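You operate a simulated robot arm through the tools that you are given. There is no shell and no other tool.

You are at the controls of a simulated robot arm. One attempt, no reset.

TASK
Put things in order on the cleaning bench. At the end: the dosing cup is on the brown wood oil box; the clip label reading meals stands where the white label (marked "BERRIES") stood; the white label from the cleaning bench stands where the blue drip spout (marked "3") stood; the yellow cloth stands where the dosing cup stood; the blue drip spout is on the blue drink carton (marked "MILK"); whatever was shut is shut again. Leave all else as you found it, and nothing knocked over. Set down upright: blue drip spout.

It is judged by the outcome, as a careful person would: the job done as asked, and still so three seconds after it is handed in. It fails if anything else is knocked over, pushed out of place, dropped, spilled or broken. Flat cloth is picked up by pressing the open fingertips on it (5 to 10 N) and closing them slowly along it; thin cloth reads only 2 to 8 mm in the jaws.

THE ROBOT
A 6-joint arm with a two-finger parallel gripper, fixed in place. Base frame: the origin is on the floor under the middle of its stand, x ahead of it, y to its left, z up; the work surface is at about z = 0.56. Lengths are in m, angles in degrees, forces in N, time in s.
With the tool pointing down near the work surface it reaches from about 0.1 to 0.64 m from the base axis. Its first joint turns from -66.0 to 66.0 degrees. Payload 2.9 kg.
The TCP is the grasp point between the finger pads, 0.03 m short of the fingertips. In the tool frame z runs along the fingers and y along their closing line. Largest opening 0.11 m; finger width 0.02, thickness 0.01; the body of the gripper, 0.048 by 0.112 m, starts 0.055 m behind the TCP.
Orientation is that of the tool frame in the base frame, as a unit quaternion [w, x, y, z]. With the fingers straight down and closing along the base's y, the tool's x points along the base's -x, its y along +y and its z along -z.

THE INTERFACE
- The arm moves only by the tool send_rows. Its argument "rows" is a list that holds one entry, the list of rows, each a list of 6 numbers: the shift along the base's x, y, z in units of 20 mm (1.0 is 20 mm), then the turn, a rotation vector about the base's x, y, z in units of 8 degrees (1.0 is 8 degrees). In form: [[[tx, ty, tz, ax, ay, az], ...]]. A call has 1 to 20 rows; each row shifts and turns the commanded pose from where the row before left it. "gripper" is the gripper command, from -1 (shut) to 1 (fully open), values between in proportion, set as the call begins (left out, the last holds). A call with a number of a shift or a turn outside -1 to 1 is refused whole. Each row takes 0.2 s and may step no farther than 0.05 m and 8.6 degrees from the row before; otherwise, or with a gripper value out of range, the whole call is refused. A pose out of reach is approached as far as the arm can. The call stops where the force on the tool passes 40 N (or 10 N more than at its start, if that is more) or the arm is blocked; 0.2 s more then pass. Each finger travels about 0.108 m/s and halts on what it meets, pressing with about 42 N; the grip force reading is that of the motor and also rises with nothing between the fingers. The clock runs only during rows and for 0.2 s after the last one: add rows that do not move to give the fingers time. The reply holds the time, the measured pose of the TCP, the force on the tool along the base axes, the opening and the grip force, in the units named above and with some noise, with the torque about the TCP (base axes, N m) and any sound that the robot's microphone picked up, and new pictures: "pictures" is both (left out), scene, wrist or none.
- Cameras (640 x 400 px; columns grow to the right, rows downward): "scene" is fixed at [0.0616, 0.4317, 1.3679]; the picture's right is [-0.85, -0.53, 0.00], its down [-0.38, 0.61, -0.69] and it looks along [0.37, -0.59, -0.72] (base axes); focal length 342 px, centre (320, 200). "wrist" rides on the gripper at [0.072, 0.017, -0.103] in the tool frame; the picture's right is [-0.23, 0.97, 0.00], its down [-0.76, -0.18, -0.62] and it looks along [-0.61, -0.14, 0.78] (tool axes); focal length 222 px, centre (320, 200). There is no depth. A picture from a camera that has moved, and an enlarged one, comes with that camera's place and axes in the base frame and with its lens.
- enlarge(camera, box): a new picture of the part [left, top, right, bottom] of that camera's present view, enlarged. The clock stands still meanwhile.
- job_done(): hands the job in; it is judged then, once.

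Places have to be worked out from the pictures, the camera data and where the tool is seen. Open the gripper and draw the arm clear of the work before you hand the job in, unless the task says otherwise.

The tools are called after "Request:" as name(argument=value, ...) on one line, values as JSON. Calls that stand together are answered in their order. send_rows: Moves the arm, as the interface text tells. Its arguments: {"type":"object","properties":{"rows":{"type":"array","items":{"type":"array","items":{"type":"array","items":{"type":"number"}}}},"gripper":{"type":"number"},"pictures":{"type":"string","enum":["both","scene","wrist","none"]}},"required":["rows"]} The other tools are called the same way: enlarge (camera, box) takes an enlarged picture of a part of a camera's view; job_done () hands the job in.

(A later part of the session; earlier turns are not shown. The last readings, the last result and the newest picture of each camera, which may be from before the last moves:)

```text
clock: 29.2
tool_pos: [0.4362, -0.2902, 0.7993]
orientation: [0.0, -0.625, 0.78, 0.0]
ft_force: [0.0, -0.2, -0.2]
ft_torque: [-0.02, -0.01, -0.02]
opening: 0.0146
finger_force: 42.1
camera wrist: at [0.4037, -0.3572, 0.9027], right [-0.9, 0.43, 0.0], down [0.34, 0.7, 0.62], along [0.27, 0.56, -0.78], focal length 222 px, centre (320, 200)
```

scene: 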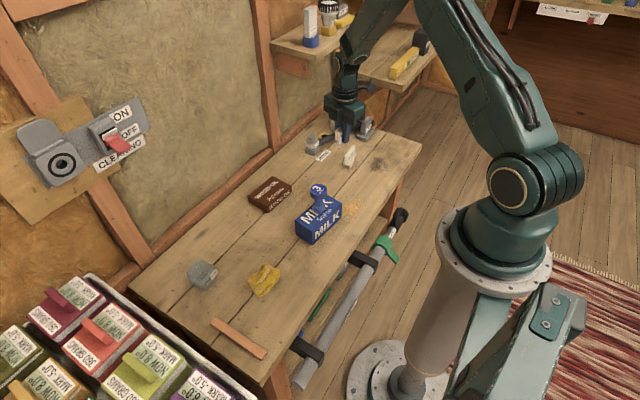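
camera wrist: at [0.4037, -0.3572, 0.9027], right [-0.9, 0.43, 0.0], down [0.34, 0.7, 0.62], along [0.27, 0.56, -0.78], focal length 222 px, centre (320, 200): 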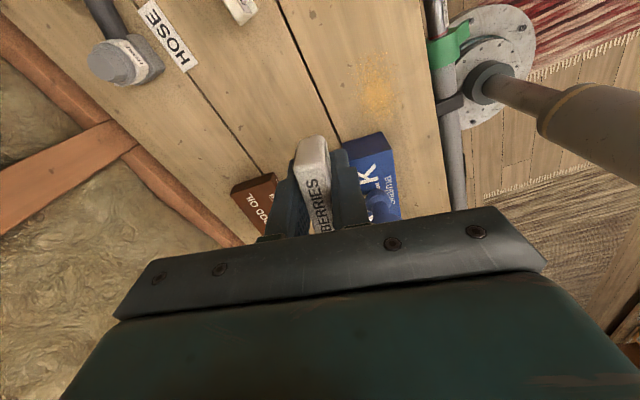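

Positioned over the spot. I lower to about 6 mm above the release height.

Request:
send_rows(rows=[[[-0.05, 0.02, -1, 0, 0, 0], [0, 0, -1, 0, 0, 0], [0, 0, -1, 0, 0, 0], [0, 0, -1, 0, 0, 0], [0, 0, -1, 0, 0, 0], [0, 0, -1, 0, 0, 0], [0, 0, -1, 0, 0, 0], [0, 0, -1, 0, 0, 0], [0, 0, -1, 0, 0, 0], [0, 0, -0.6, 0, 0, 0], [0, 0, 0, 0, 0, 0]]])

Request:
enlarge(camera="scene", box=[300, 130, 380, 210])

```text
clock: 31.6
tool_pos: [0.4362, -0.2892, 0.6094]
orientation: [0.001, -0.625, 0.781, -0.001]
ft_force: [0.4, -0.2, -0.1]
ft_torque: [-0.02, 0.0, 0.0]
opening: 0.0146
finger_force: 42.4
camera wrist: at [0.4039, -0.356, 0.7124], right [-0.9, 0.43, 0.0], down [0.34, 0.7, 0.62], along [0.27, 0.56, -0.78], focal length 222 px, centre (320, 200)
```

scene: 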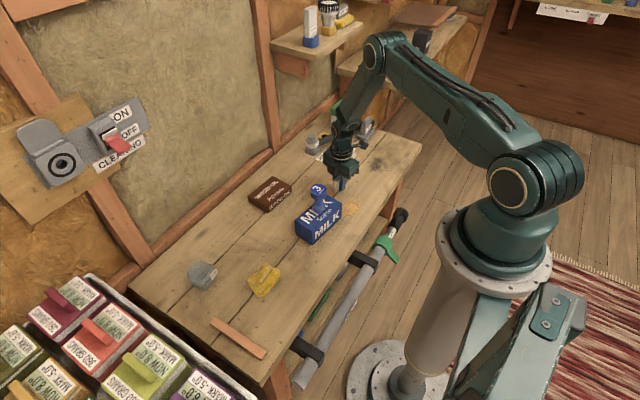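
wrist: 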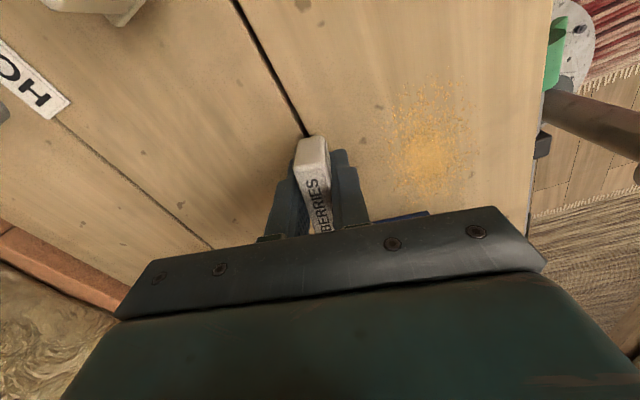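

```text
5.00 times, centred on (340, 170) of scene
camera zoom: at [0.0616, 0.4317, 1.3679], right [-0.85, -0.53, 0.0], down [-0.38, 0.61, -0.69], along [0.37, -0.59, -0.72], focal length 1712 px, centre (220, 350)
```

zoom: 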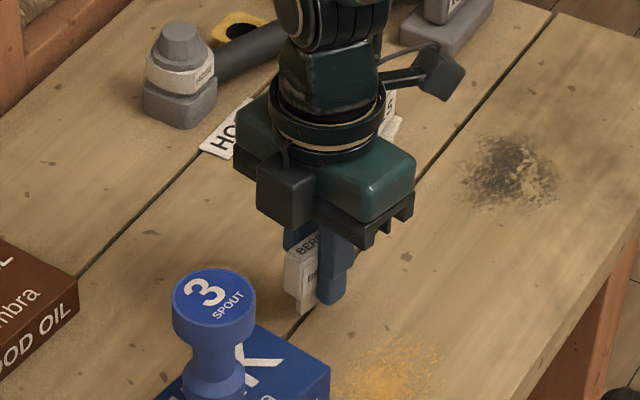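

Label looks right over the old spot. I creep down and watch for contact around z ≈ 0.600.

Request:
send_rows(rows=[[[0, 0, -0.2, 0, 0, 0], [0, 0, 0, 0, 0, 0], [0, 0, 0, 0, 0, 0]]], pictures="none")

```text
clock: 32.4
tool_pos: [0.4357, -0.29, 0.6039]
orientation: [0.0, -0.625, 0.78, 0.0]
ft_force: [-1.0, -0.3, -0.6]
ft_torque: [0.04, -0.01, -0.01]
opening: 0.0145
finger_force: 42.2
```

Request:
send_rows(rows=[[[0, 0, -0.1, 0, 0, 0], [0, 0, 0, 0, 0, 0], [0, 0, 0, 0, 0, 0]]], pictures="none")

```text
clock: 33.2
tool_pos: [0.4357, -0.2887, 0.6035]
orientation: [0.001, -0.625, 0.781, 0.0]
ft_force: [-0.1, 0.4, 0.0]
ft_torque: [-0.01, -0.01, 0.0]
opening: 0.0144
finger_force: 42.4
```

Still free of the surface; one more small step.

Request:
send_rows(rows=[[[0, 0, -0.08, 0, 0, 0], [0, 0, 0, 0, 0, 0], [0, 0, 0, 0, 0, 0]]], pictures="none")

```text
clock: 34.0
tool_pos: [0.4352, -0.29, 0.5999]
orientation: [0.001, -0.625, 0.781, -0.001]
ft_force: [0.0, 0.3, -0.1]
ft_torque: [0.02, 0.0, -0.01]
opening: 0.0146
finger_force: 41.7
```

Still no contact; another 1.2 mm.

Request:
send_rows(rows=[[[0, 0, -0.05, 0, 0, 0], [0, 0, 0, 0, 0, 0], [0, 0, 0, 0, 0, 0]]], pictures="none")

```text
clock: 34.8
tool_pos: [0.4347, -0.2897, 0.6004]
orientation: [0.001, -0.626, 0.78, -0.001]
ft_force: [-2.1, 1.7, 10.9]
ft_torque: [0.0, 0.08, 0.01]
opening: 0.0144
finger_force: 42.6
```

Contact at 11 N. I ease off 0.4 mm and release, opening only part way to stay clear of neighbours.

Request:
send_rows(rows=[[[0, 0, 0.02, 0, 0, 0], [0, 0, 0, 0, 0, 0], [0, 0, 0, 0, 0, 0]]], pictures="none")

Request:
send_rows(rows=[[[0, 0, 0, 0, 0, 0], [0, 0, 0, 0, 0, 0], [0, 0, 0, 0, 0, 0]]], gripper=0.3)

```text
clock: 35.6
tool_pos: [0.4352, -0.2897, 0.5999]
orientation: [0.0, -0.625, 0.78, 0.0]
ft_force: [1.7, -0.7, 5.2]
ft_torque: [-0.03, -0.07, -0.01]
opening: 0.0145
finger_force: 41.9
```

```text
clock: 36.4
tool_pos: [0.4337, -0.2892, 0.6011]
orientation: [0.001, -0.626, 0.78, 0.0]
ft_force: [0.1, 0.3, -0.5]
ft_torque: [0.0, 0.0, 0.02]
opening: 0.0716
finger_force: 0.1
camera wrist: at [0.403, -0.356, 0.7037], right [-0.9, 0.43, 0.0], down [0.34, 0.7, 0.62], along [0.27, 0.56, -0.78], focal length 222 px, centre (320, 200)
```

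scene: 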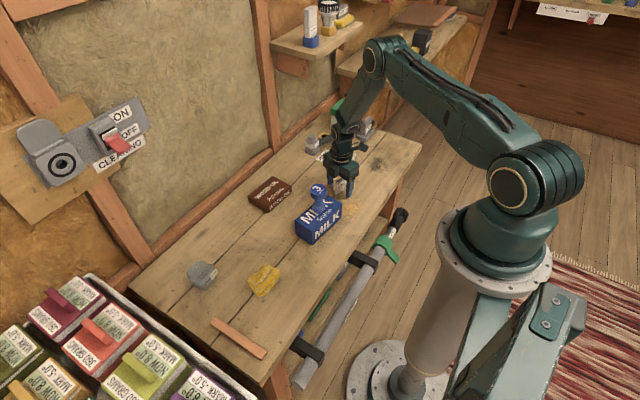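
wrist: 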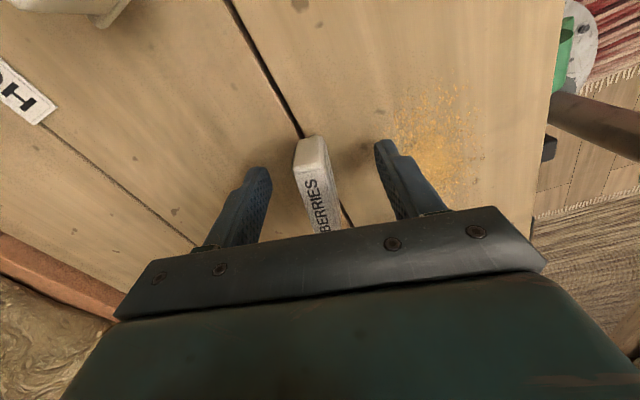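

The BERRIES label stands on the old spout spot. I rise and go toward the MEALS clip, turning a further 18° to suit its yaw, to view it from above.

Request:
send_rows(rows=[[[0, 0, 0.6, 0, 0, 0], [0, 0, 1, 0, 0, 0], [0, 0, 1, 0, 0, 0], [0, 0, 1, 0, 0, 0], [0, 0, 1, 0, 0, 0], [0, 0, 1, 0, 0, 0], [0, 0, 1, 0, 0, 0], [0.2, -0.8, 0.6, 0, 0, 0.45], [0.3, -0.9, 0.4, 0, 0, 0.45], [0.3, -0.9, 0.4, 0, 0, 0.45], [0.3, -0.9, 0.4, 0, 0, 0.45], [0.3, -0.9, 0.4, 0, 0, 0.45], [0.3, -0.9, 0.3, 0, 0, 0], [0, 0, 0, 0, 0, 0]]])

```text
clock: 39.4
tool_pos: [0.4699, -0.3957, 0.7834]
orientation: [-0.001, 0.74, -0.673, 0.0]
ft_force: [-1.2, 0.0, -0.4]
ft_torque: [-0.03, 0.01, -0.01]
opening: 0.0716
finger_force: 0.1
camera wrist: at [0.4596, -0.469, 0.8866], right [-0.99, 0.13, 0.0], down [0.1, 0.77, 0.62], along [0.08, 0.62, -0.78], focal length 222 px, centre (320, 200)
```

scene: 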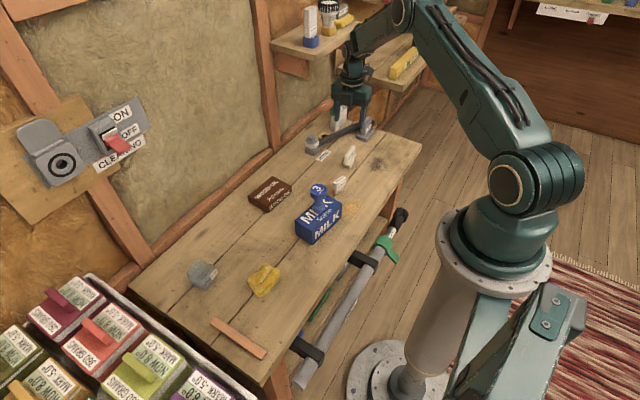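
wrist: 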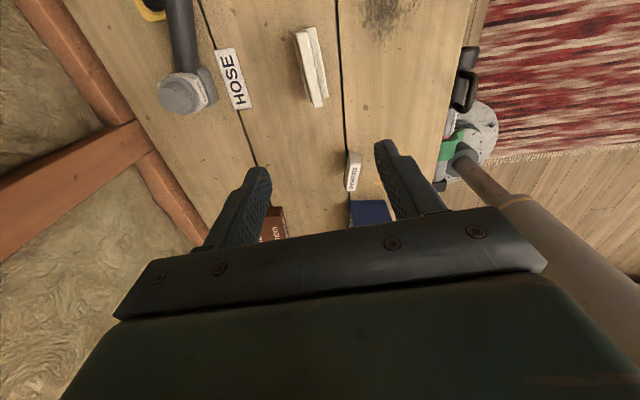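

MEALS is now in view near (310,65). I enlarge it in both cameras to get position, yaw and shape.

Request:
enlarge(camera="wrist", box=[270, 10, 350, 120])

Request:
enlarge(camera="scene", box=[324, 135, 372, 205])

```text
3.64 times, centred on (310, 65) of wrist
camera zoom: at [0.4596, -0.469, 0.8866], right [-0.99, 0.13, 0.0], down [0.1, 0.77, 0.62], along [0.08, 0.62, -0.78], focal length 808 px, centre (356, 691)
```

zoom: 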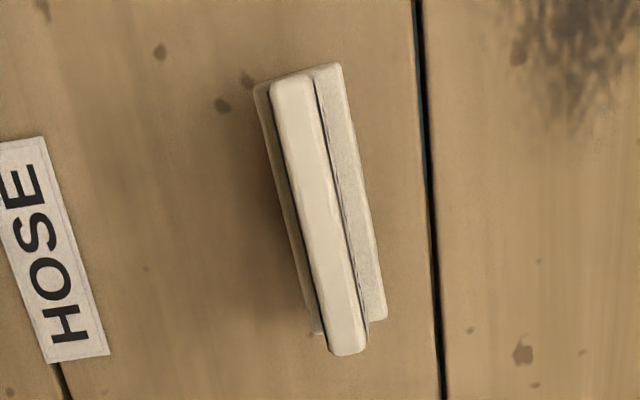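

```text
5.71 times, centred on (348, 170) of scene
camera zoom: at [0.0616, 0.4317, 1.3679], right [-0.85, -0.53, 0.0], down [-0.38, 0.61, -0.69], along [0.37, -0.59, -0.72], focal length 1957 px, centre (160, 371)
```

zoom: 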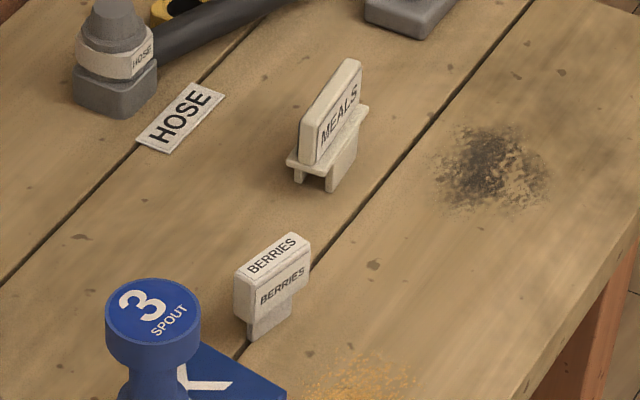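

The MEALS block tops out near z 0.6255, centred around (0.476, -0.431), with its flange near z 0.59, so I must keep fingertips above 0.595. It is at the edge of reach; I move above it and see how well the arm follows.

Request:
send_rows(rows=[[[0.1, -0.6, -0.8, 0, 0, 0], [0.1, -0.6, -0.8, 0, 0, 0], [0.1, -0.57, -0.8, 0, 0, 0], [0, 0, -0.8, 0, 0, 0], [0, 0, -0.8, 0, 0, 0], [0, 0, 0, 0, 0, 0]]])

Request:
enlarge(camera="wrist", box=[260, 60, 380, 200])

```text
clock: 40.8
tool_pos: [0.4739, -0.431, 0.7023]
orientation: [-0.001, 0.739, -0.673, 0.001]
ft_force: [0.4, 0.0, 0.3]
ft_torque: [-0.02, 0.0, -0.01]
opening: 0.0713
finger_force: 0.1
camera wrist: at [0.465, -0.5048, 0.8059], right [-0.99, 0.14, 0.0], down [0.1, 0.78, 0.62], along [0.09, 0.62, -0.78], focal length 222 px, centre (320, 200)
```

scene: 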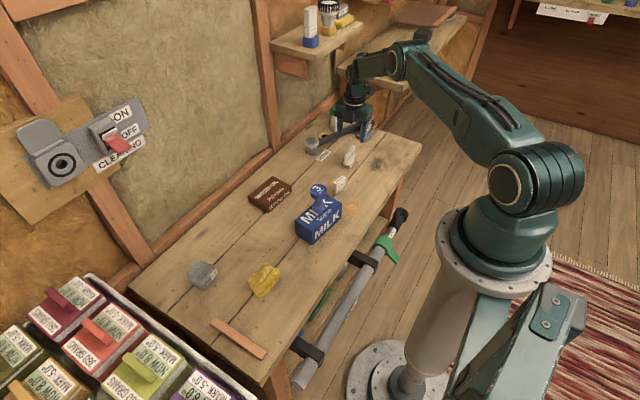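
wrist: 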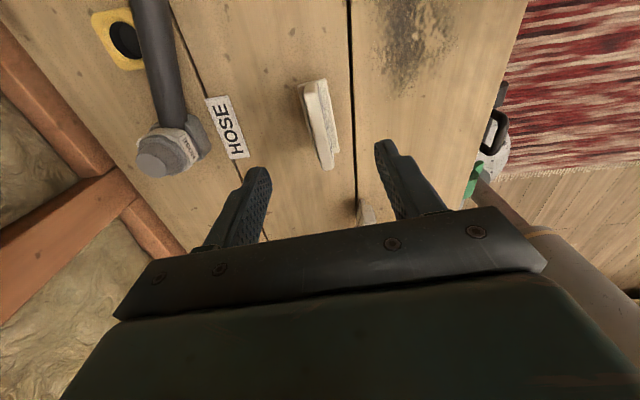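

```text
2.86 times, centred on (320, 130) of wrist
camera zoom: at [0.465, -0.5048, 0.8059], right [-0.99, 0.14, 0.0], down [0.1, 0.78, 0.62], along [0.09, 0.62, -0.78], focal length 635 px, centre (320, 400)
```

zoom: 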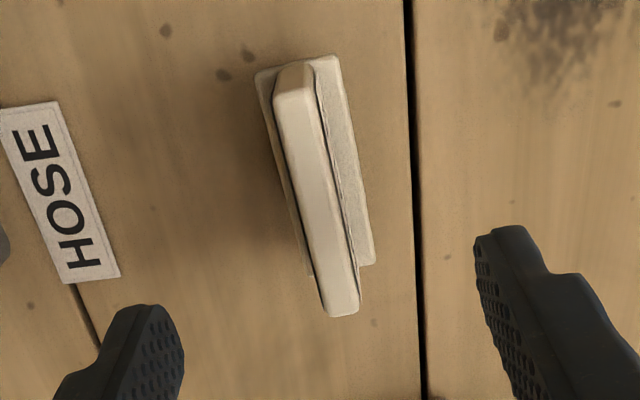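

The arm follows fine here, and the block is centred under the TCP at (0.475, -0.431). I descend to z ≈ 0.627 so the tips stay above the flange.

Request:
send_rows(rows=[[[0, 0, -1, 0, 0, 0], [0, 0, -1, 0, 0, 0], [0, 0, -1, 0, 0, 0], [0, 0, -0.75, 0, 0, 0], [0, 0, 0, 0, 0, 0]]])

Request:
enlarge(camera="scene", box=[316, 90, 396, 180])

```text
clock: 42.0
tool_pos: [0.474, -0.4304, 0.6266]
orientation: [0.0, 0.74, -0.673, 0.0]
ft_force: [-0.1, 0.4, -0.3]
ft_torque: [0.02, 0.01, -0.02]
opening: 0.0717
finger_force: 0.0
camera wrist: at [0.4641, -0.5034, 0.7298], right [-0.99, 0.14, 0.0], down [0.1, 0.77, 0.62], along [0.09, 0.62, -0.78], focal length 222 px, centre (320, 200)
```

scene: 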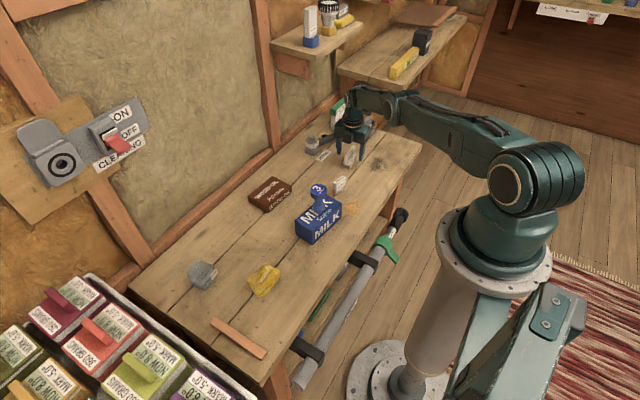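
wrist: 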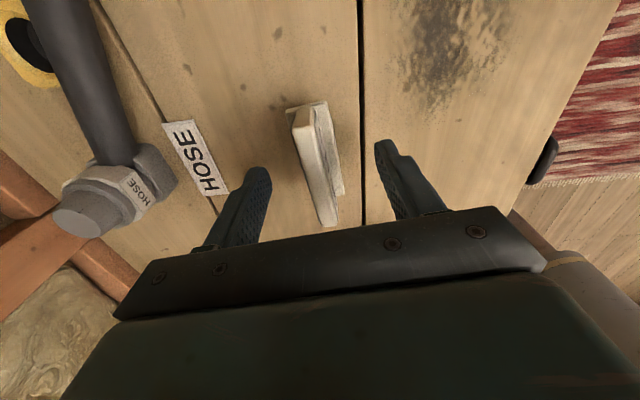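

```text
4.44 times, centred on (356, 135) of scene
camera zoom: at [0.0616, 0.4317, 1.3679], right [-0.85, -0.53, 0.0], down [-0.38, 0.61, -0.69], along [0.37, -0.59, -0.72], focal length 1522 px, centre (160, 489)
```

zoom: 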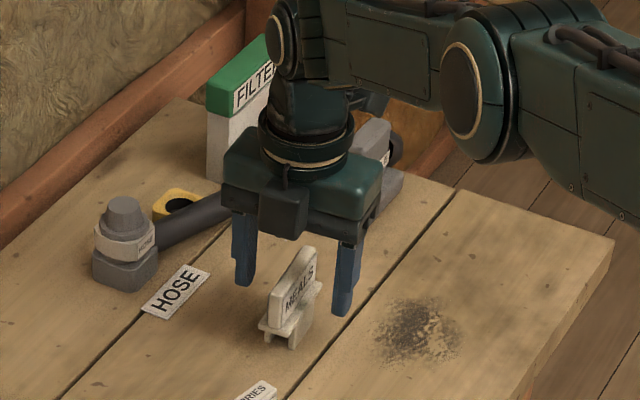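

The fingers straddle the block with tips above the flange. I close on it.

Request:
send_rows(rows=[[[0, 0, 0, 0, 0, 0], [0, 0, 0, 0, 0, 0], [0, 0, 0, 0, 0, 0], [0, 0, 0, 0, 0, 0]]], gripper=-1)

```text
clock: 43.0
tool_pos: [0.4745, -0.4296, 0.6266]
orientation: [0.0, 0.739, -0.673, 0.001]
ft_force: [-0.5, 0.1, -0.4]
ft_torque: [0.01, 0.01, -0.01]
opening: 0.0107
finger_force: 42.1
camera wrist: at [0.4641, -0.5034, 0.7298], right [-0.99, 0.14, 0.0], down [0.1, 0.77, 0.62], along [0.09, 0.62, -0.78], focal length 222 px, centre (320, 200)
```

scene: 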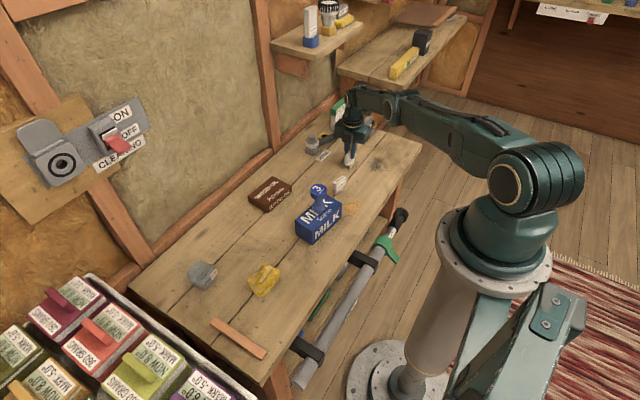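
wrist: 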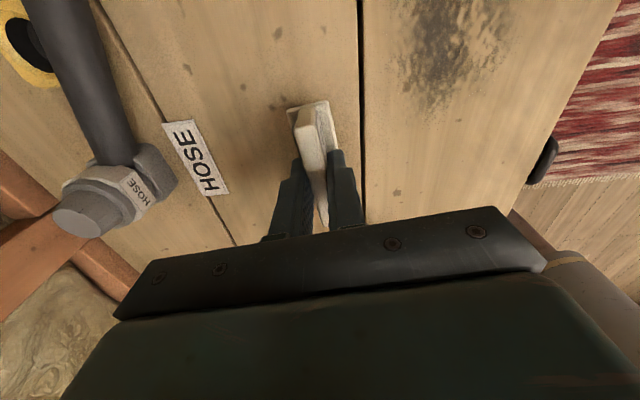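

Gripped at 10.7 mm. I lift it carefully first and check it comes away freely.

Request:
send_rows(rows=[[[0, 0, 0.4, 0, 0, 0], [0, 0, 0.6, 0, 0, 0], [0, 0, 1, 0, 0, 0], [0, 0, 0, 0, 0, 0]]])

Request:
enlarge(camera="scene", box=[316, 90, 396, 180])

```text
clock: 44.0
tool_pos: [0.4742, -0.4296, 0.6673]
orientation: [-0.001, 0.739, -0.674, 0.0]
ft_force: [-0.2, 0.2, 0.0]
ft_torque: [0.02, -0.01, 0.01]
opening: 0.0107
finger_force: 42.4
camera wrist: at [0.4643, -0.5044, 0.7713], right [-0.99, 0.14, 0.0], down [0.1, 0.77, 0.62], along [0.09, 0.62, -0.78], focal length 222 px, centre (320, 200)
```

scene: 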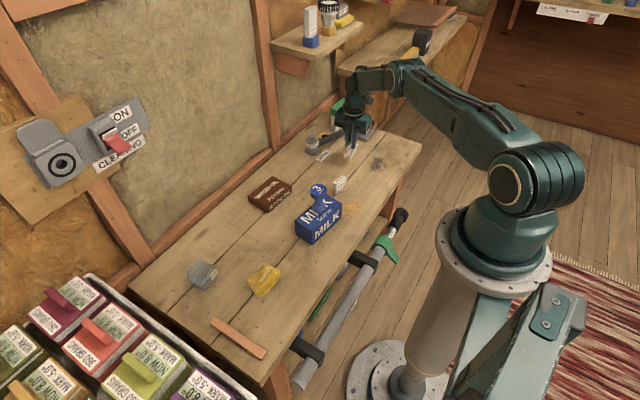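
wrist: 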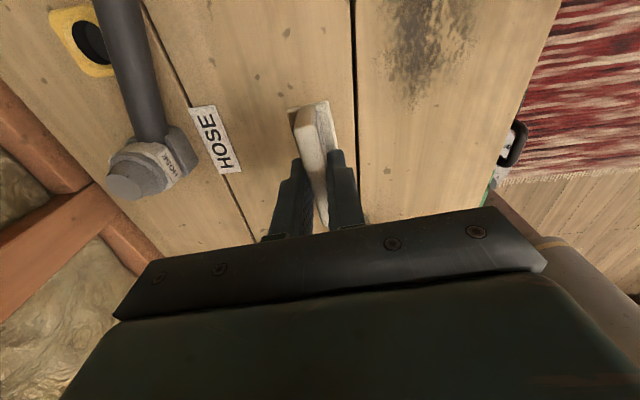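

```text
4.44 times, centred on (356, 135) of scene
camera zoom: at [0.0616, 0.4317, 1.3679], right [-0.85, -0.53, 0.0], down [-0.38, 0.61, -0.69], along [0.37, -0.59, -0.72], focal length 1522 px, centre (160, 489)
```

zoom: 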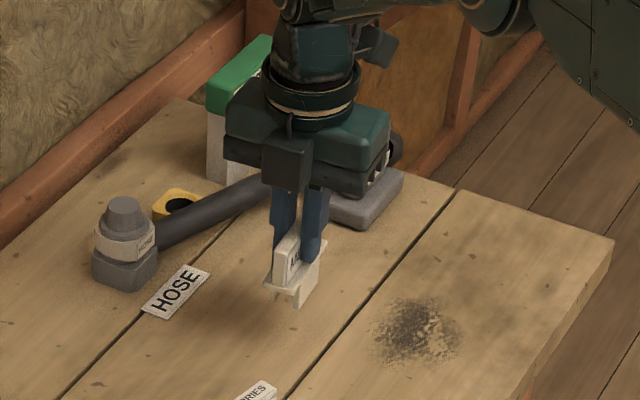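

It comes away freely. I lift to z ≈ 0.83 and carry it to the BERRIES spot (0.515, 0.0095), turning back 17° to match that label's yaw.

Request:
send_rows(rows=[[[0, 0, 1, 0, 0, 0], [0, 0, 1, 0, 0, 0], [0, 0, 1, 0, 0, 0], [0, 0, 1, 0, 0, 0], [0, 0, 1, 0, 0, 0], [0, 0, 1, 0, 0, 0], [0, 0.4, 1, 0, 0, 0], [0.1, 1, 1, 0, 0, 0], [0.1, 1, 0, 0, 0, 0], [0.1, 1, 0, 0, 0, -0.2], [0.1, 1, 0, 0, 0, -0.2], [0.1, 1, 0, 0, 0, -0.2], [0.1, 1, 0, 0, 0, -0.2], [0.1, 1, 0, 0, 0, -0.2], [0.1, 1, 0, 0, 0, -0.2], [0.1, 1, 0, 0, 0, -0.2], [0.1, 1, 0, 0, 0, -0.2], [0.1, 1, 0, 0, 0, -0.2], [0.1, 1, 0, 0, 0, -0.2], [0.1, 1, 0, 0, 0, -0.17]]], pictures="none")

Request:
send_rows(rows=[[[0.1, 1, 0, 0, 0, 0], [0.1, 1, 0, 0, 0, 0], [0.1, 1, 0, 0, 0, 0], [0.1, 1, 0, 0, 0, 0], [0.1, 1, 0, 0, 0, 0], [0.1, 1, 0, 0, 0, 0], [0.1, 1, 0, 0, 0, 0], [0, 1, 0, 0, 0, 0], [0, 0.57, 0, 0, 0, 0], [0, 0, 0, 0, 0, 0]]])

```text
clock: 48.2
tool_pos: [0.5018, -0.1613, 0.8262]
orientation: [0.0, -0.629, 0.777, -0.001]
ft_force: [0.7, -0.3, -1.1]
ft_torque: [0.0, -0.01, 0.0]
opening: 0.0109
finger_force: 41.9
```

```text
clock: 50.4
tool_pos: [0.5137, 0.0096, 0.8288]
orientation: [0.0, -0.629, 0.777, -0.001]
ft_force: [0.4, -0.3, 0.6]
ft_torque: [0.01, -0.03, 0.01]
opening: 0.0107
finger_force: 41.9
camera wrist: at [0.4829, -0.0576, 0.9307], right [-0.91, 0.42, 0.0], down [0.33, 0.71, 0.62], along [0.27, 0.56, -0.78], focal length 222 px, centre (320, 200)
```

scene: 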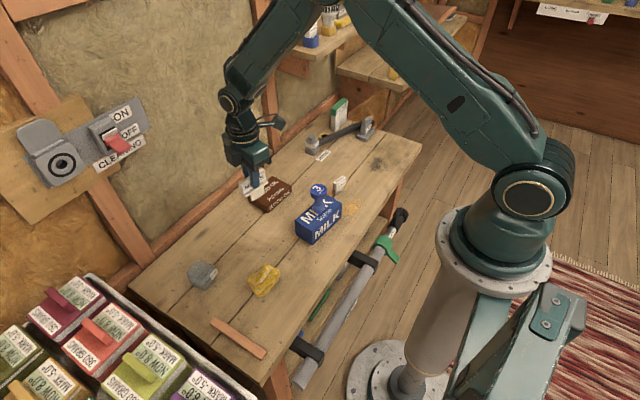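
wrist: 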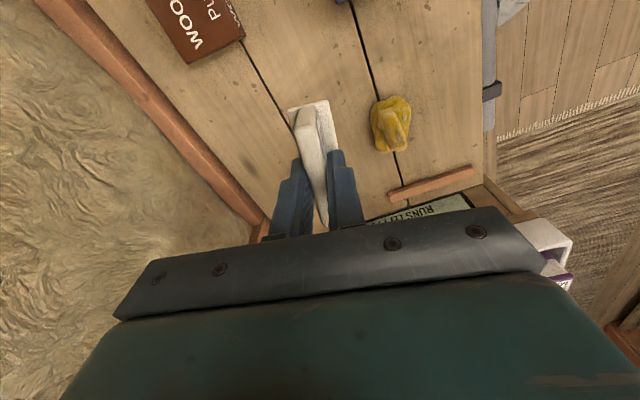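

Over the target with yaw 78°. I lower to about 6 mm above release height.

Request:
send_rows(rows=[[[0, 0, -1, 0, 0, 0], [0, 0, -1, 0, 0, 0], [0, 0, -1, 0, 0, 0], [0, 0, -1, 0, 0, 0], [0, 0, -1, 0, 0, 0], [0, 0, -1, 0, 0, 0], [0, 0, -1, 0, 0, 0], [0, 0, -1, 0, 0, 0], [0, 0, -1, 0, 0, 0], [0, 0, -0.7, 0, 0, 0], [0, 0, 0, 0, 0, 0]]])

Request:
enlarge(camera="scene", box=[220, 190, 310, 270])

```text
clock: 52.8
tool_pos: [0.5158, 0.0105, 0.6327]
orientation: [0.0, -0.629, 0.777, -0.001]
ft_force: [-0.6, 0.0, -0.3]
ft_torque: [-0.01, 0.04, 0.02]
opening: 0.0105
finger_force: 42.0
camera wrist: at [0.4838, -0.0577, 0.7357], right [-0.91, 0.42, 0.0], down [0.33, 0.71, 0.62], along [0.27, 0.56, -0.78], focal length 222 px, centre (320, 200)
```

scene: 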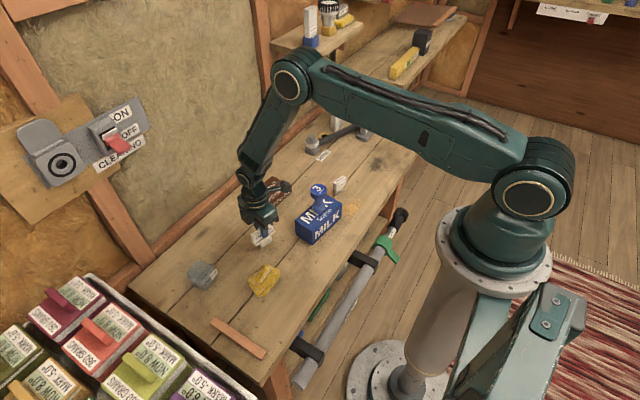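
wrist: 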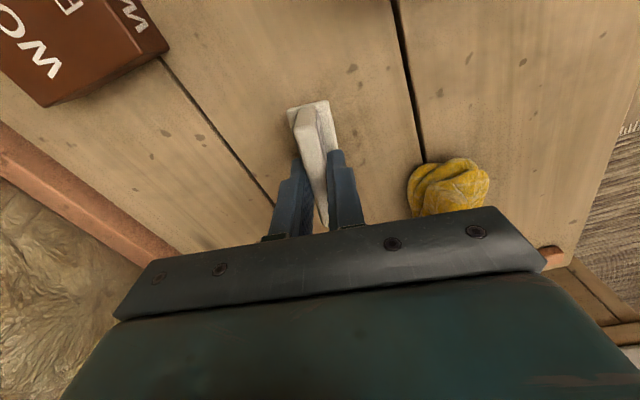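

```text
5.00 times, centred on (265, 230) of scene
camera zoom: at [0.0616, 0.4317, 1.3679], right [-0.85, -0.53, 0.0], down [-0.38, 0.61, -0.69], along [0.37, -0.59, -0.72], focal length 1712 px, centre (595, 50)
```

zoom: 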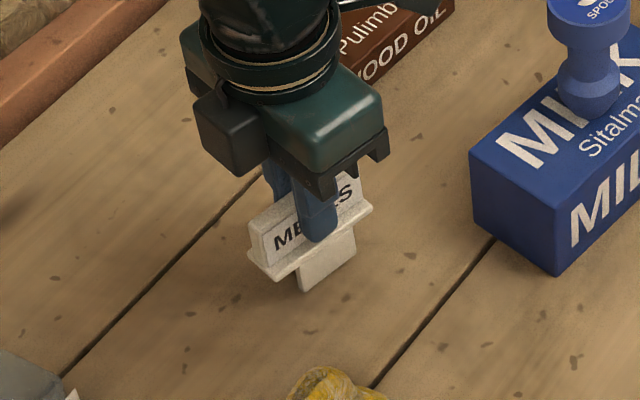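

The label hangs level over the spot. I creep down to contact.

Request:
send_rows(rows=[[[0, 0, -0.2, 0, 0, 0], [0, 0, 0, 0, 0, 0], [0, 0, 0, 0, 0, 0]]], pictures="none")

Request:
send_rows(rows=[[[0, 0, -0.06, 0, 0, 0], [0, 0, 0, 0, 0, 0], [0, 0, 0, 0, 0, 0]]], pictures="none")

```text
clock: 53.6
tool_pos: [0.5143, 0.0091, 0.6279]
orientation: [0.001, -0.63, 0.777, -0.001]
ft_force: [0.5, 0.3, -0.3]
ft_torque: [0.01, 0.02, -0.01]
opening: 0.0108
finger_force: 41.9
```

```text
clock: 54.4
tool_pos: [0.5153, 0.0099, 0.6281]
orientation: [0.001, -0.629, 0.777, 0.0]
ft_force: [-0.9, -0.8, -0.6]
ft_torque: [-0.04, 0.01, 0.05]
opening: 0.0107
finger_force: 41.9
```

No contact yet; next 1 mm step.

Request:
send_rows(rows=[[[0, 0, -0.05, 0, 0, 0], [0, 0, 0, 0, 0, 0], [0, 0, 0, 0, 0, 0]]], pictures="none")

```text
clock: 55.2
tool_pos: [0.5133, 0.0106, 0.6267]
orientation: [0.0, -0.63, 0.777, 0.0]
ft_force: [0.3, -1.0, 0.3]
ft_torque: [0.0, 0.0, 0.02]
opening: 0.0105
finger_force: 42.0
```

Request:
send_rows(rows=[[[0, 0, -0.05, 0, 0, 0], [0, 0, 0, 0, 0, 0], [0, 0, 0, 0, 0, 0]]], pictures="none")

```text
clock: 56.0
tool_pos: [0.5147, 0.0097, 0.626]
orientation: [0.002, -0.629, 0.777, -0.001]
ft_force: [-0.2, -0.6, 1.9]
ft_torque: [0.01, 0.05, -0.02]
opening: 0.0107
finger_force: 41.3
```

Slight contact (about 2 N). A last 0.4 mm to seat it, then I release.

Request:
send_rows(rows=[[[0, 0, -0.02, 0, 0, 0], [0, 0, 0, 0, 0, 0], [0, 0, 0, 0, 0, 0]]], pictures="none")

Request:
send_rows(rows=[[[0, 0, 0, 0, 0, 0], [0, 0, 0, 0, 0, 0], [0, 0, 0, 0, 0, 0]]], gripper=0.2)

```text
clock: 56.8
tool_pos: [0.5152, 0.0089, 0.6261]
orientation: [0.001, -0.63, 0.777, 0.0]
ft_force: [-3.1, -1.5, 12.0]
ft_torque: [-0.13, 0.24, 0.02]
opening: 0.0105
finger_force: 41.9
```

```text
clock: 57.6
tool_pos: [0.5153, 0.0099, 0.6255]
orientation: [0.002, -0.629, 0.777, -0.001]
ft_force: [0.4, 0.3, 0.4]
ft_torque: [0.01, -0.03, -0.03]
opening: 0.0659
finger_force: 0.1
camera wrist: at [0.4833, -0.0575, 0.7289], right [-0.91, 0.42, 0.0], down [0.33, 0.71, 0.62], along [0.27, 0.56, -0.78], focal length 222 px, centre (320, 200)
```

scene: 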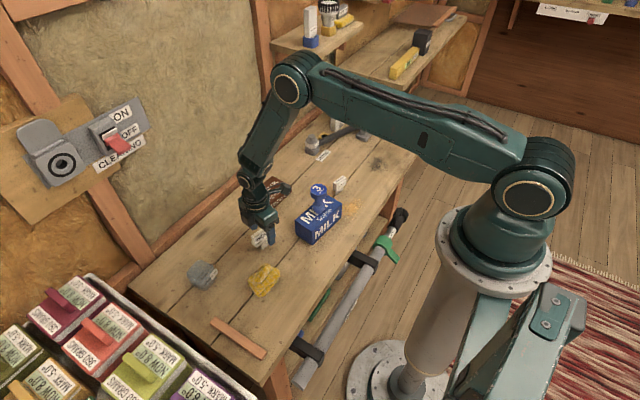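
wrist: 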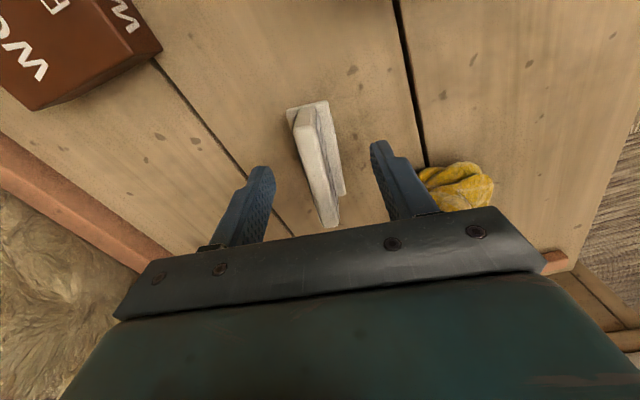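

MEALS stands at the BERRIES spot. I rise straight up and go over to the dosing cup, turning the tool back so the fingers close along y.

Request:
send_rows(rows=[[[0, 0, 0.6, 0, 0, 0], [0, 0, 1, 0, 0, 0], [0, 0, 1, 0, 0, 0], [0, 0, 1, 0, 0, 0], [0, 0, 1, 0, 0, 0], [0, 0, 1, 0, 0, 0], [0, 0, 1, 0, 0, 0], [0.25, 0.85, 0.5, 0, 0, -0.975], [0.25, 0.85, 0.5, 0, 0, -0.975], [0.25, 0.85, 0.4, 0, 0, -0.975], [0.25, 0.85, 0.4, 0, 0, -0.975], [0.25, 0.85, 0, 0, 0, -0.975], [0.25, 0.85, 0, 0, 0, -0.975], [0.25, 0.85, 0, 0, 0, -0.975], [0.25, 0.85, 0, 0, 0, -0.975], [0.25, 0.85, 0, 0, 0, -0.975], [0.25, 0.85, 0, 0, 0, -0.975], [0, 0, 0, 0, 0, 0]]])

Request:
enlarge(camera="scene", box=[225, 200, 305, 260])

Request:
enlarge(camera="wrist", box=[270, 40, 370, 140])

```text
clock: 61.4
tool_pos: [0.5648, 0.1796, 0.7938]
orientation: [-0.001, 0.001, 1.0, -0.001]
ft_force: [-0.2, 0.4, -0.3]
ft_torque: [-0.01, -0.03, -0.03]
opening: 0.0663
finger_force: 0.1
camera wrist: at [0.4919, 0.1965, 0.8974], right [0.23, 0.97, 0.0], down [0.76, -0.18, 0.62], along [0.61, -0.14, -0.78], focal length 222 px, centre (320, 200)
```

scene: 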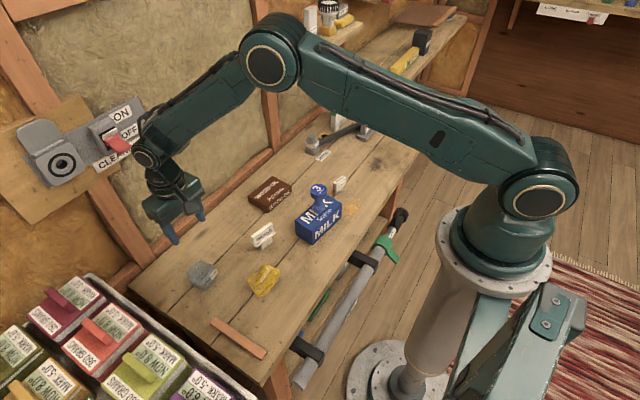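
wrist: 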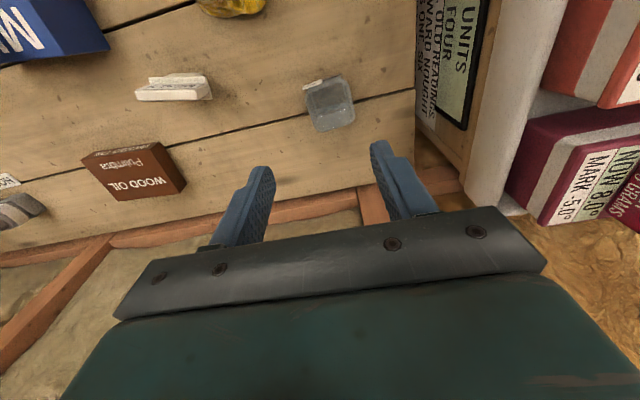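

```text
6.67 times, centred on (265, 230) of scene
camera zoom: at [0.0616, 0.4317, 1.3679], right [-0.85, -0.53, 0.0], down [-0.38, 0.61, -0.69], along [0.37, -0.59, -0.72], focal length 2283 px, centre (687, 0)
```

zoom: 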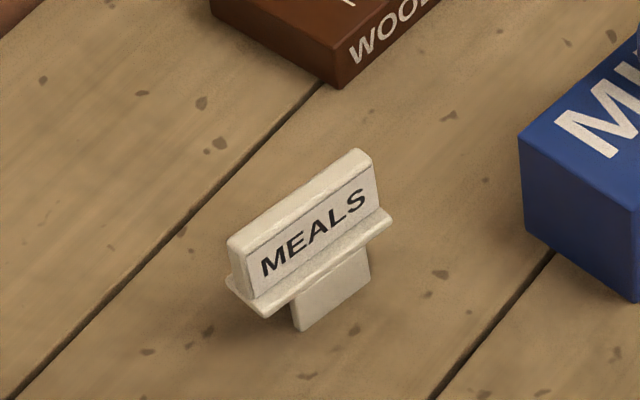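

```text
4.00 times, centred on (320, 90) of wrist
camera zoom: at [0.4919, 0.1965, 0.8974], right [0.23, 0.97, 0.0], down [0.76, -0.18, 0.62], along [0.61, -0.14, -0.78], focal length 888 px, centre (320, 640)
```

zoom: 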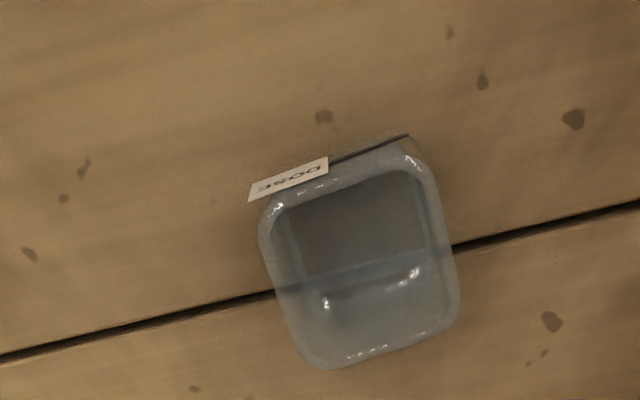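

The cup is open-topped, rim near z 0.617, centred about (0.572, 0.192), ~48 mm square, yawed ~4°, with the DOSE flag on its -x side. I open to 80 mm, align and descend to just above the rim.

Request:
send_rows(rows=[[[0.12, 0.2, -1, 0, 0, 0.25], [0.12, 0.2, -1, 0, 0, 0.25], [0.12, 0.2, -1, 0, 0, 0], [0, 0, -1, 0, 0, 0], [0, 0, -1, 0, 0, 0], [0, 0, -1, 0, 0, 0], [0, 0, 0, 0, 0, 0]]], gripper=0.45)

Request:
enlarge(camera="wrist", box=[260, 80, 380, 200])

```text
clock: 63.0
tool_pos: [0.5706, 0.1905, 0.6737]
orientation: [0.0, -0.035, 0.999, -0.001]
ft_force: [0.3, 0.9, -0.4]
ft_torque: [0.01, 0.0, -0.07]
opening: 0.0796
finger_force: 0.1
camera wrist: at [0.498, 0.2031, 0.7773], right [0.16, 0.99, 0.0], down [0.77, -0.12, 0.62], along [0.62, -0.1, -0.78], focal length 222 px, centre (320, 200)
```

scene: 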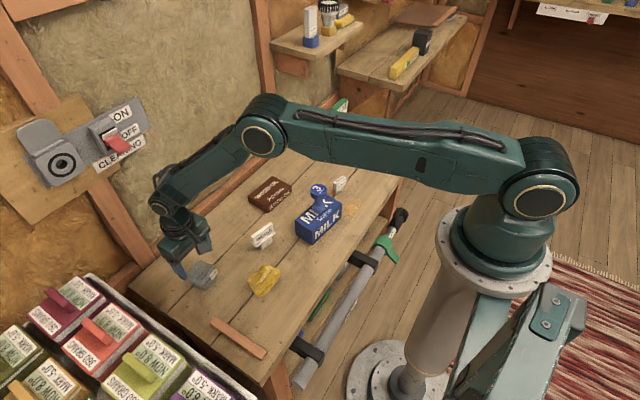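
wrist: 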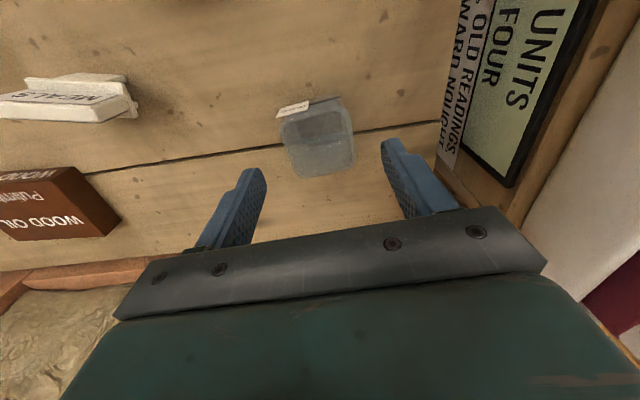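

```text
3.33 times, centred on (320, 140) of wrist
camera zoom: at [0.498, 0.2031, 0.7773], right [0.16, 0.99, 0.0], down [0.77, -0.12, 0.62], along [0.62, -0.1, -0.78], focal length 740 px, centre (320, 400)
```

zoom: 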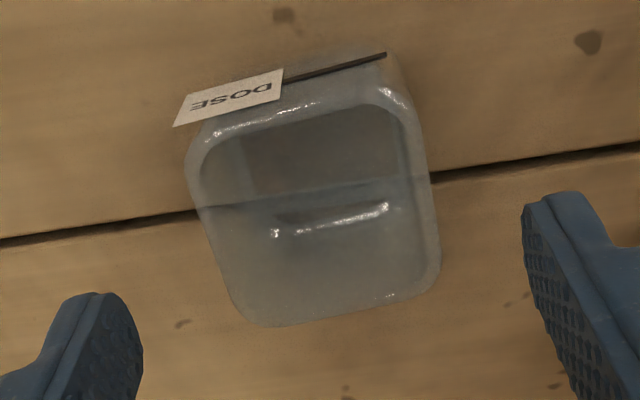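

The cup is centred between the fingers (about 2 mm toward -x). I lower to z ≈ 0.602 and check before closing.

Request:
send_rows(rows=[[[-0.1, 0, -1, 0, 0, 0], [0, 0, -1, 0, 0, 0], [0, 0, -1, 0, 0, 0], [0, 0, -0.6, 0, 0, 0], [0, 0, 0, 0, 0, 0]]])

Request:
enlarge(camera="scene", box=[150, 210, 250, 300])

```text
clock: 64.2
tool_pos: [0.57, 0.1904, 0.6024]
orientation: [-0.001, -0.035, 0.999, -0.001]
ft_force: [0.4, 0.7, 0.0]
ft_torque: [-0.02, -0.01, -0.02]
opening: 0.0797
finger_force: 0.1
camera wrist: at [0.4971, 0.2031, 0.7058], right [0.16, 0.99, 0.0], down [0.77, -0.12, 0.62], along [0.62, -0.1, -0.78], focal length 222 px, centre (320, 200)
```

scene: 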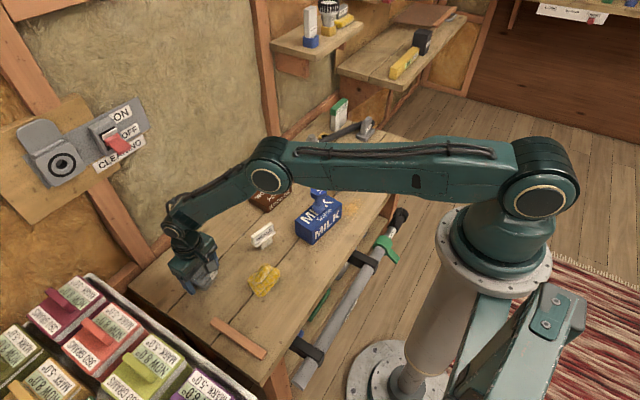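
wrist: 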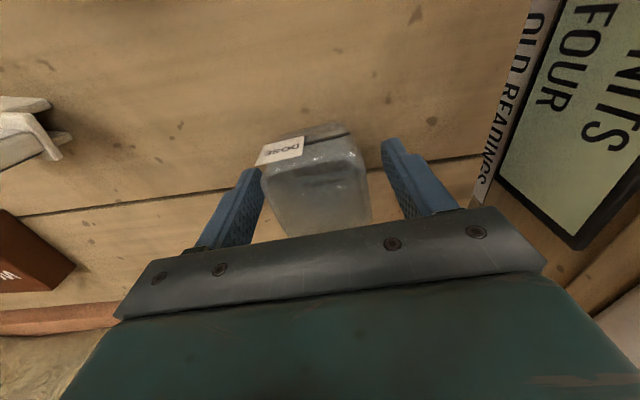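

```text
4.44 times, centred on (200, 255) of scene
camera zoom: at [0.0616, 0.4317, 1.3679], right [-0.85, -0.53, 0.0], down [-0.38, 0.61, -0.69], along [0.37, -0.59, -0.72], focal length 1522 px, centre (853, -44)
```

zoom: 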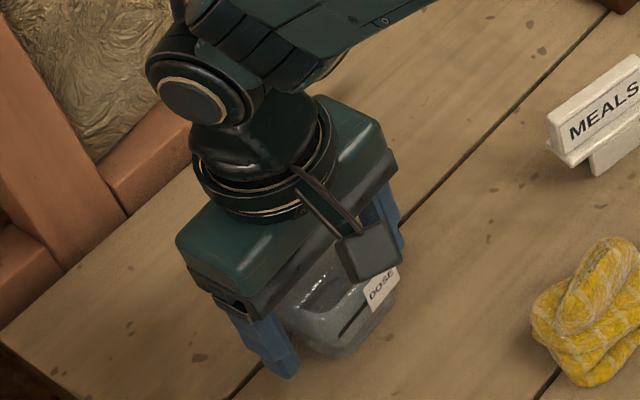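

Straddling the cup cleanly, flag untouched. I close gradually, first to about 46 mm, watching opening and force.

Request:
send_rows(rows=[[[0, 0, 0, 0, 0, 0], [0, 0, 0, 0, 0, 0], [0, 0, 0, 0, 0, 0]]], gripper=-0.16, pictures="none")

```text
clock: 65.0
tool_pos: [0.5707, 0.1902, 0.6028]
orientation: [0.0, -0.035, 0.999, -0.001]
ft_force: [0.3, 0.9, -0.1]
ft_torque: [0.0, -0.01, -0.02]
opening: 0.055
finger_force: 42.4
```

The cup is 55 mm wide and already held at 42 N. I lift it straight up, level, to z ≈ 0.72.

Request:
send_rows(rows=[[[0, 0, 0.3, 0, 0, 0], [0, 0, 0.5, 0, 0, 0], [0, 0, 0.8, 0, 0, 0], [0, 0, 1, 0, 0, 0], [0, 0, 1, 0, 0, 0], [0, 0, 1, 0, 0, 0], [0, 0, 0.9, 0, 0, 0], [0, 0, 0.5, 0, 0, 0], [0, 0, 0, 0, 0, 0]]])

Request:
enlarge(camera="scene", box=[140, 180, 240, 300])

```text
clock: 67.0
tool_pos: [0.5695, 0.1904, 0.722]
orientation: [0.0, -0.035, 0.999, -0.001]
ft_force: [-0.3, 0.2, -0.3]
ft_torque: [-0.01, -0.01, -0.01]
opening: 0.055
finger_force: 41.8
camera wrist: at [0.4972, 0.2029, 0.8254], right [0.16, 0.99, 0.0], down [0.77, -0.12, 0.62], along [0.62, -0.1, -0.78], focal length 222 px, centre (320, 200)
```

scene: 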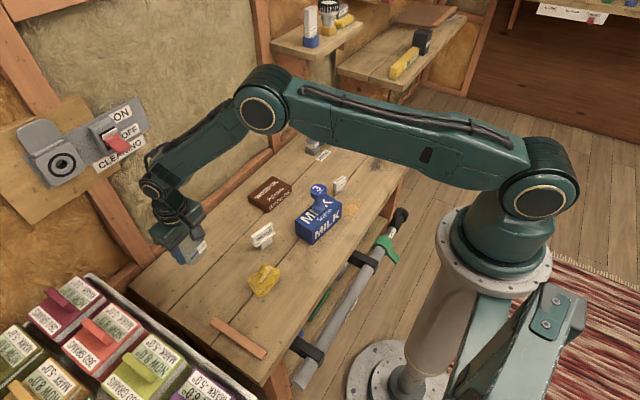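
wrist: 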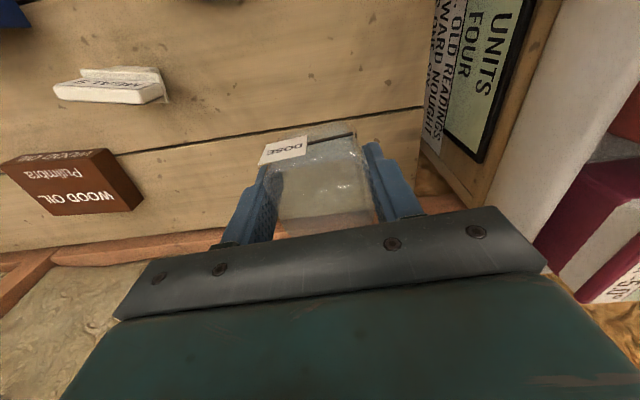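

```text
3.33 times, centred on (190, 240) of scene
camera zoom: at [0.0616, 0.4317, 1.3679], right [-0.85, -0.53, 0.0], down [-0.38, 0.61, -0.69], along [0.37, -0.59, -0.72], focal length 1141 px, centre (753, 67)
```

zoom: 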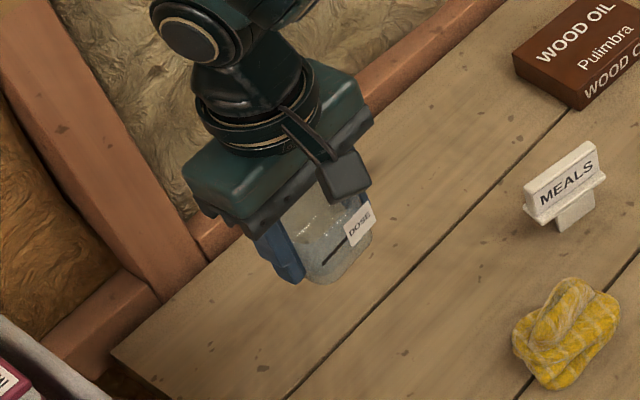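

The cup is held level and clear. I carry it along over the bench toward the wood oil box, stopping short at x ≈ 0.60 to verify the box position.

Request:
send_rows(rows=[[[0.05, -0.6, 0, 0, 0, 0], [0.1, -0.9, 0, 0, 0, 0], [0.1, -1, 0, 0, 0, 0], [0.1, -1, 0, 0, 0, 0], [0.1, -1, 0, 0, 0, 0], [0.1, -1, 0, 0, 0, 0], [0.1, -1, 0, 0, 0, 0], [0.1, -1, 0, 0, 0, 0], [0.1, -1, 0, 0, 0, 0], [0.1, -1, 0, 0, 0, 0], [0.1, -1, 0, 0, 0, 0], [0.1, -1, 0, 0, 0, 0], [0.1, -1, 0, 0, 0, 0], [0.1, -1, 0, 0, 0, 0], [0.1, -1, 0, 0, 0, 0], [0.1, -1, 0, 0, 0, 0], [0.05, -0.9, 0, 0, 0, 0], [0, -0.6, 0, 0, 0, 0], [0, 0, 0, 0, 0, 0]]])

Request:
enlarge(camera="scene", box=[220, 130, 320, 230])

```text
clock: 71.0
tool_pos: [0.6011, -0.1492, 0.7237]
orientation: [0.001, -0.035, 0.999, -0.002]
ft_force: [-0.2, 0.3, -0.3]
ft_torque: [0.02, 0.06, 0.03]
opening: 0.0548
finger_force: 41.8
camera wrist: at [0.529, -0.1366, 0.8263], right [0.16, 0.99, 0.0], down [0.77, -0.12, 0.62], along [0.62, -0.1, -0.78], focal length 222 px, centre (320, 200)
```

scene: 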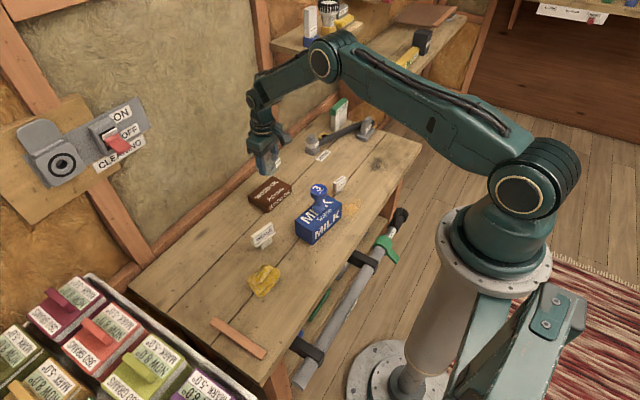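
wrist: 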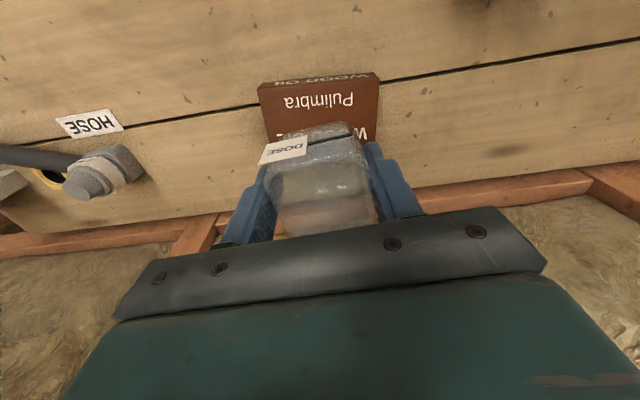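

```text
4.00 times, centred on (270, 180) of scene
camera zoom: at [0.0616, 0.4317, 1.3679], right [-0.85, -0.53, 0.0], down [-0.38, 0.61, -0.69], along [0.37, -0.59, -0.72], focal length 1370 px, centre (520, 280)
```

zoom: 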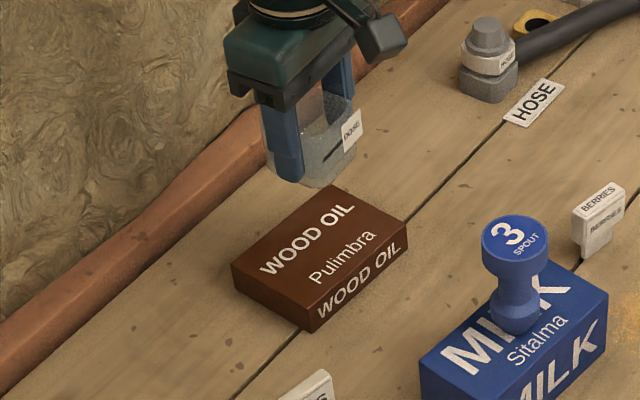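

The box is visible beneath. I enlarge the wrist view to measure its near edges relative to the tool.

Request:
enlarge(camera="wrist", box=[240, 50, 400, 160])

```text
3.64 times, centred on (320, 105) of wrist
camera zoom: at [0.529, -0.1366, 0.8263], right [0.16, 0.99, 0.0], down [0.77, -0.12, 0.62], along [0.62, -0.1, -0.78], focal length 808 px, centre (320, 546)
```

zoom: 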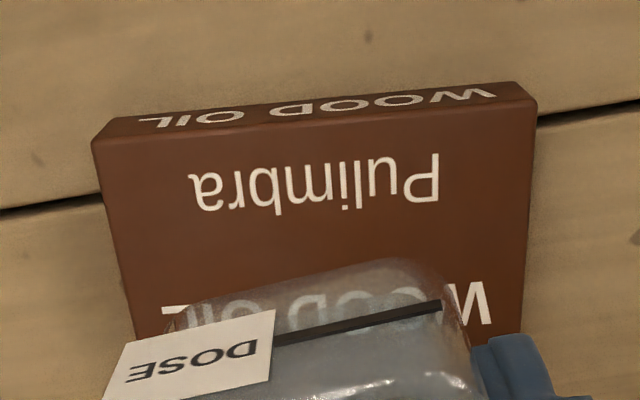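

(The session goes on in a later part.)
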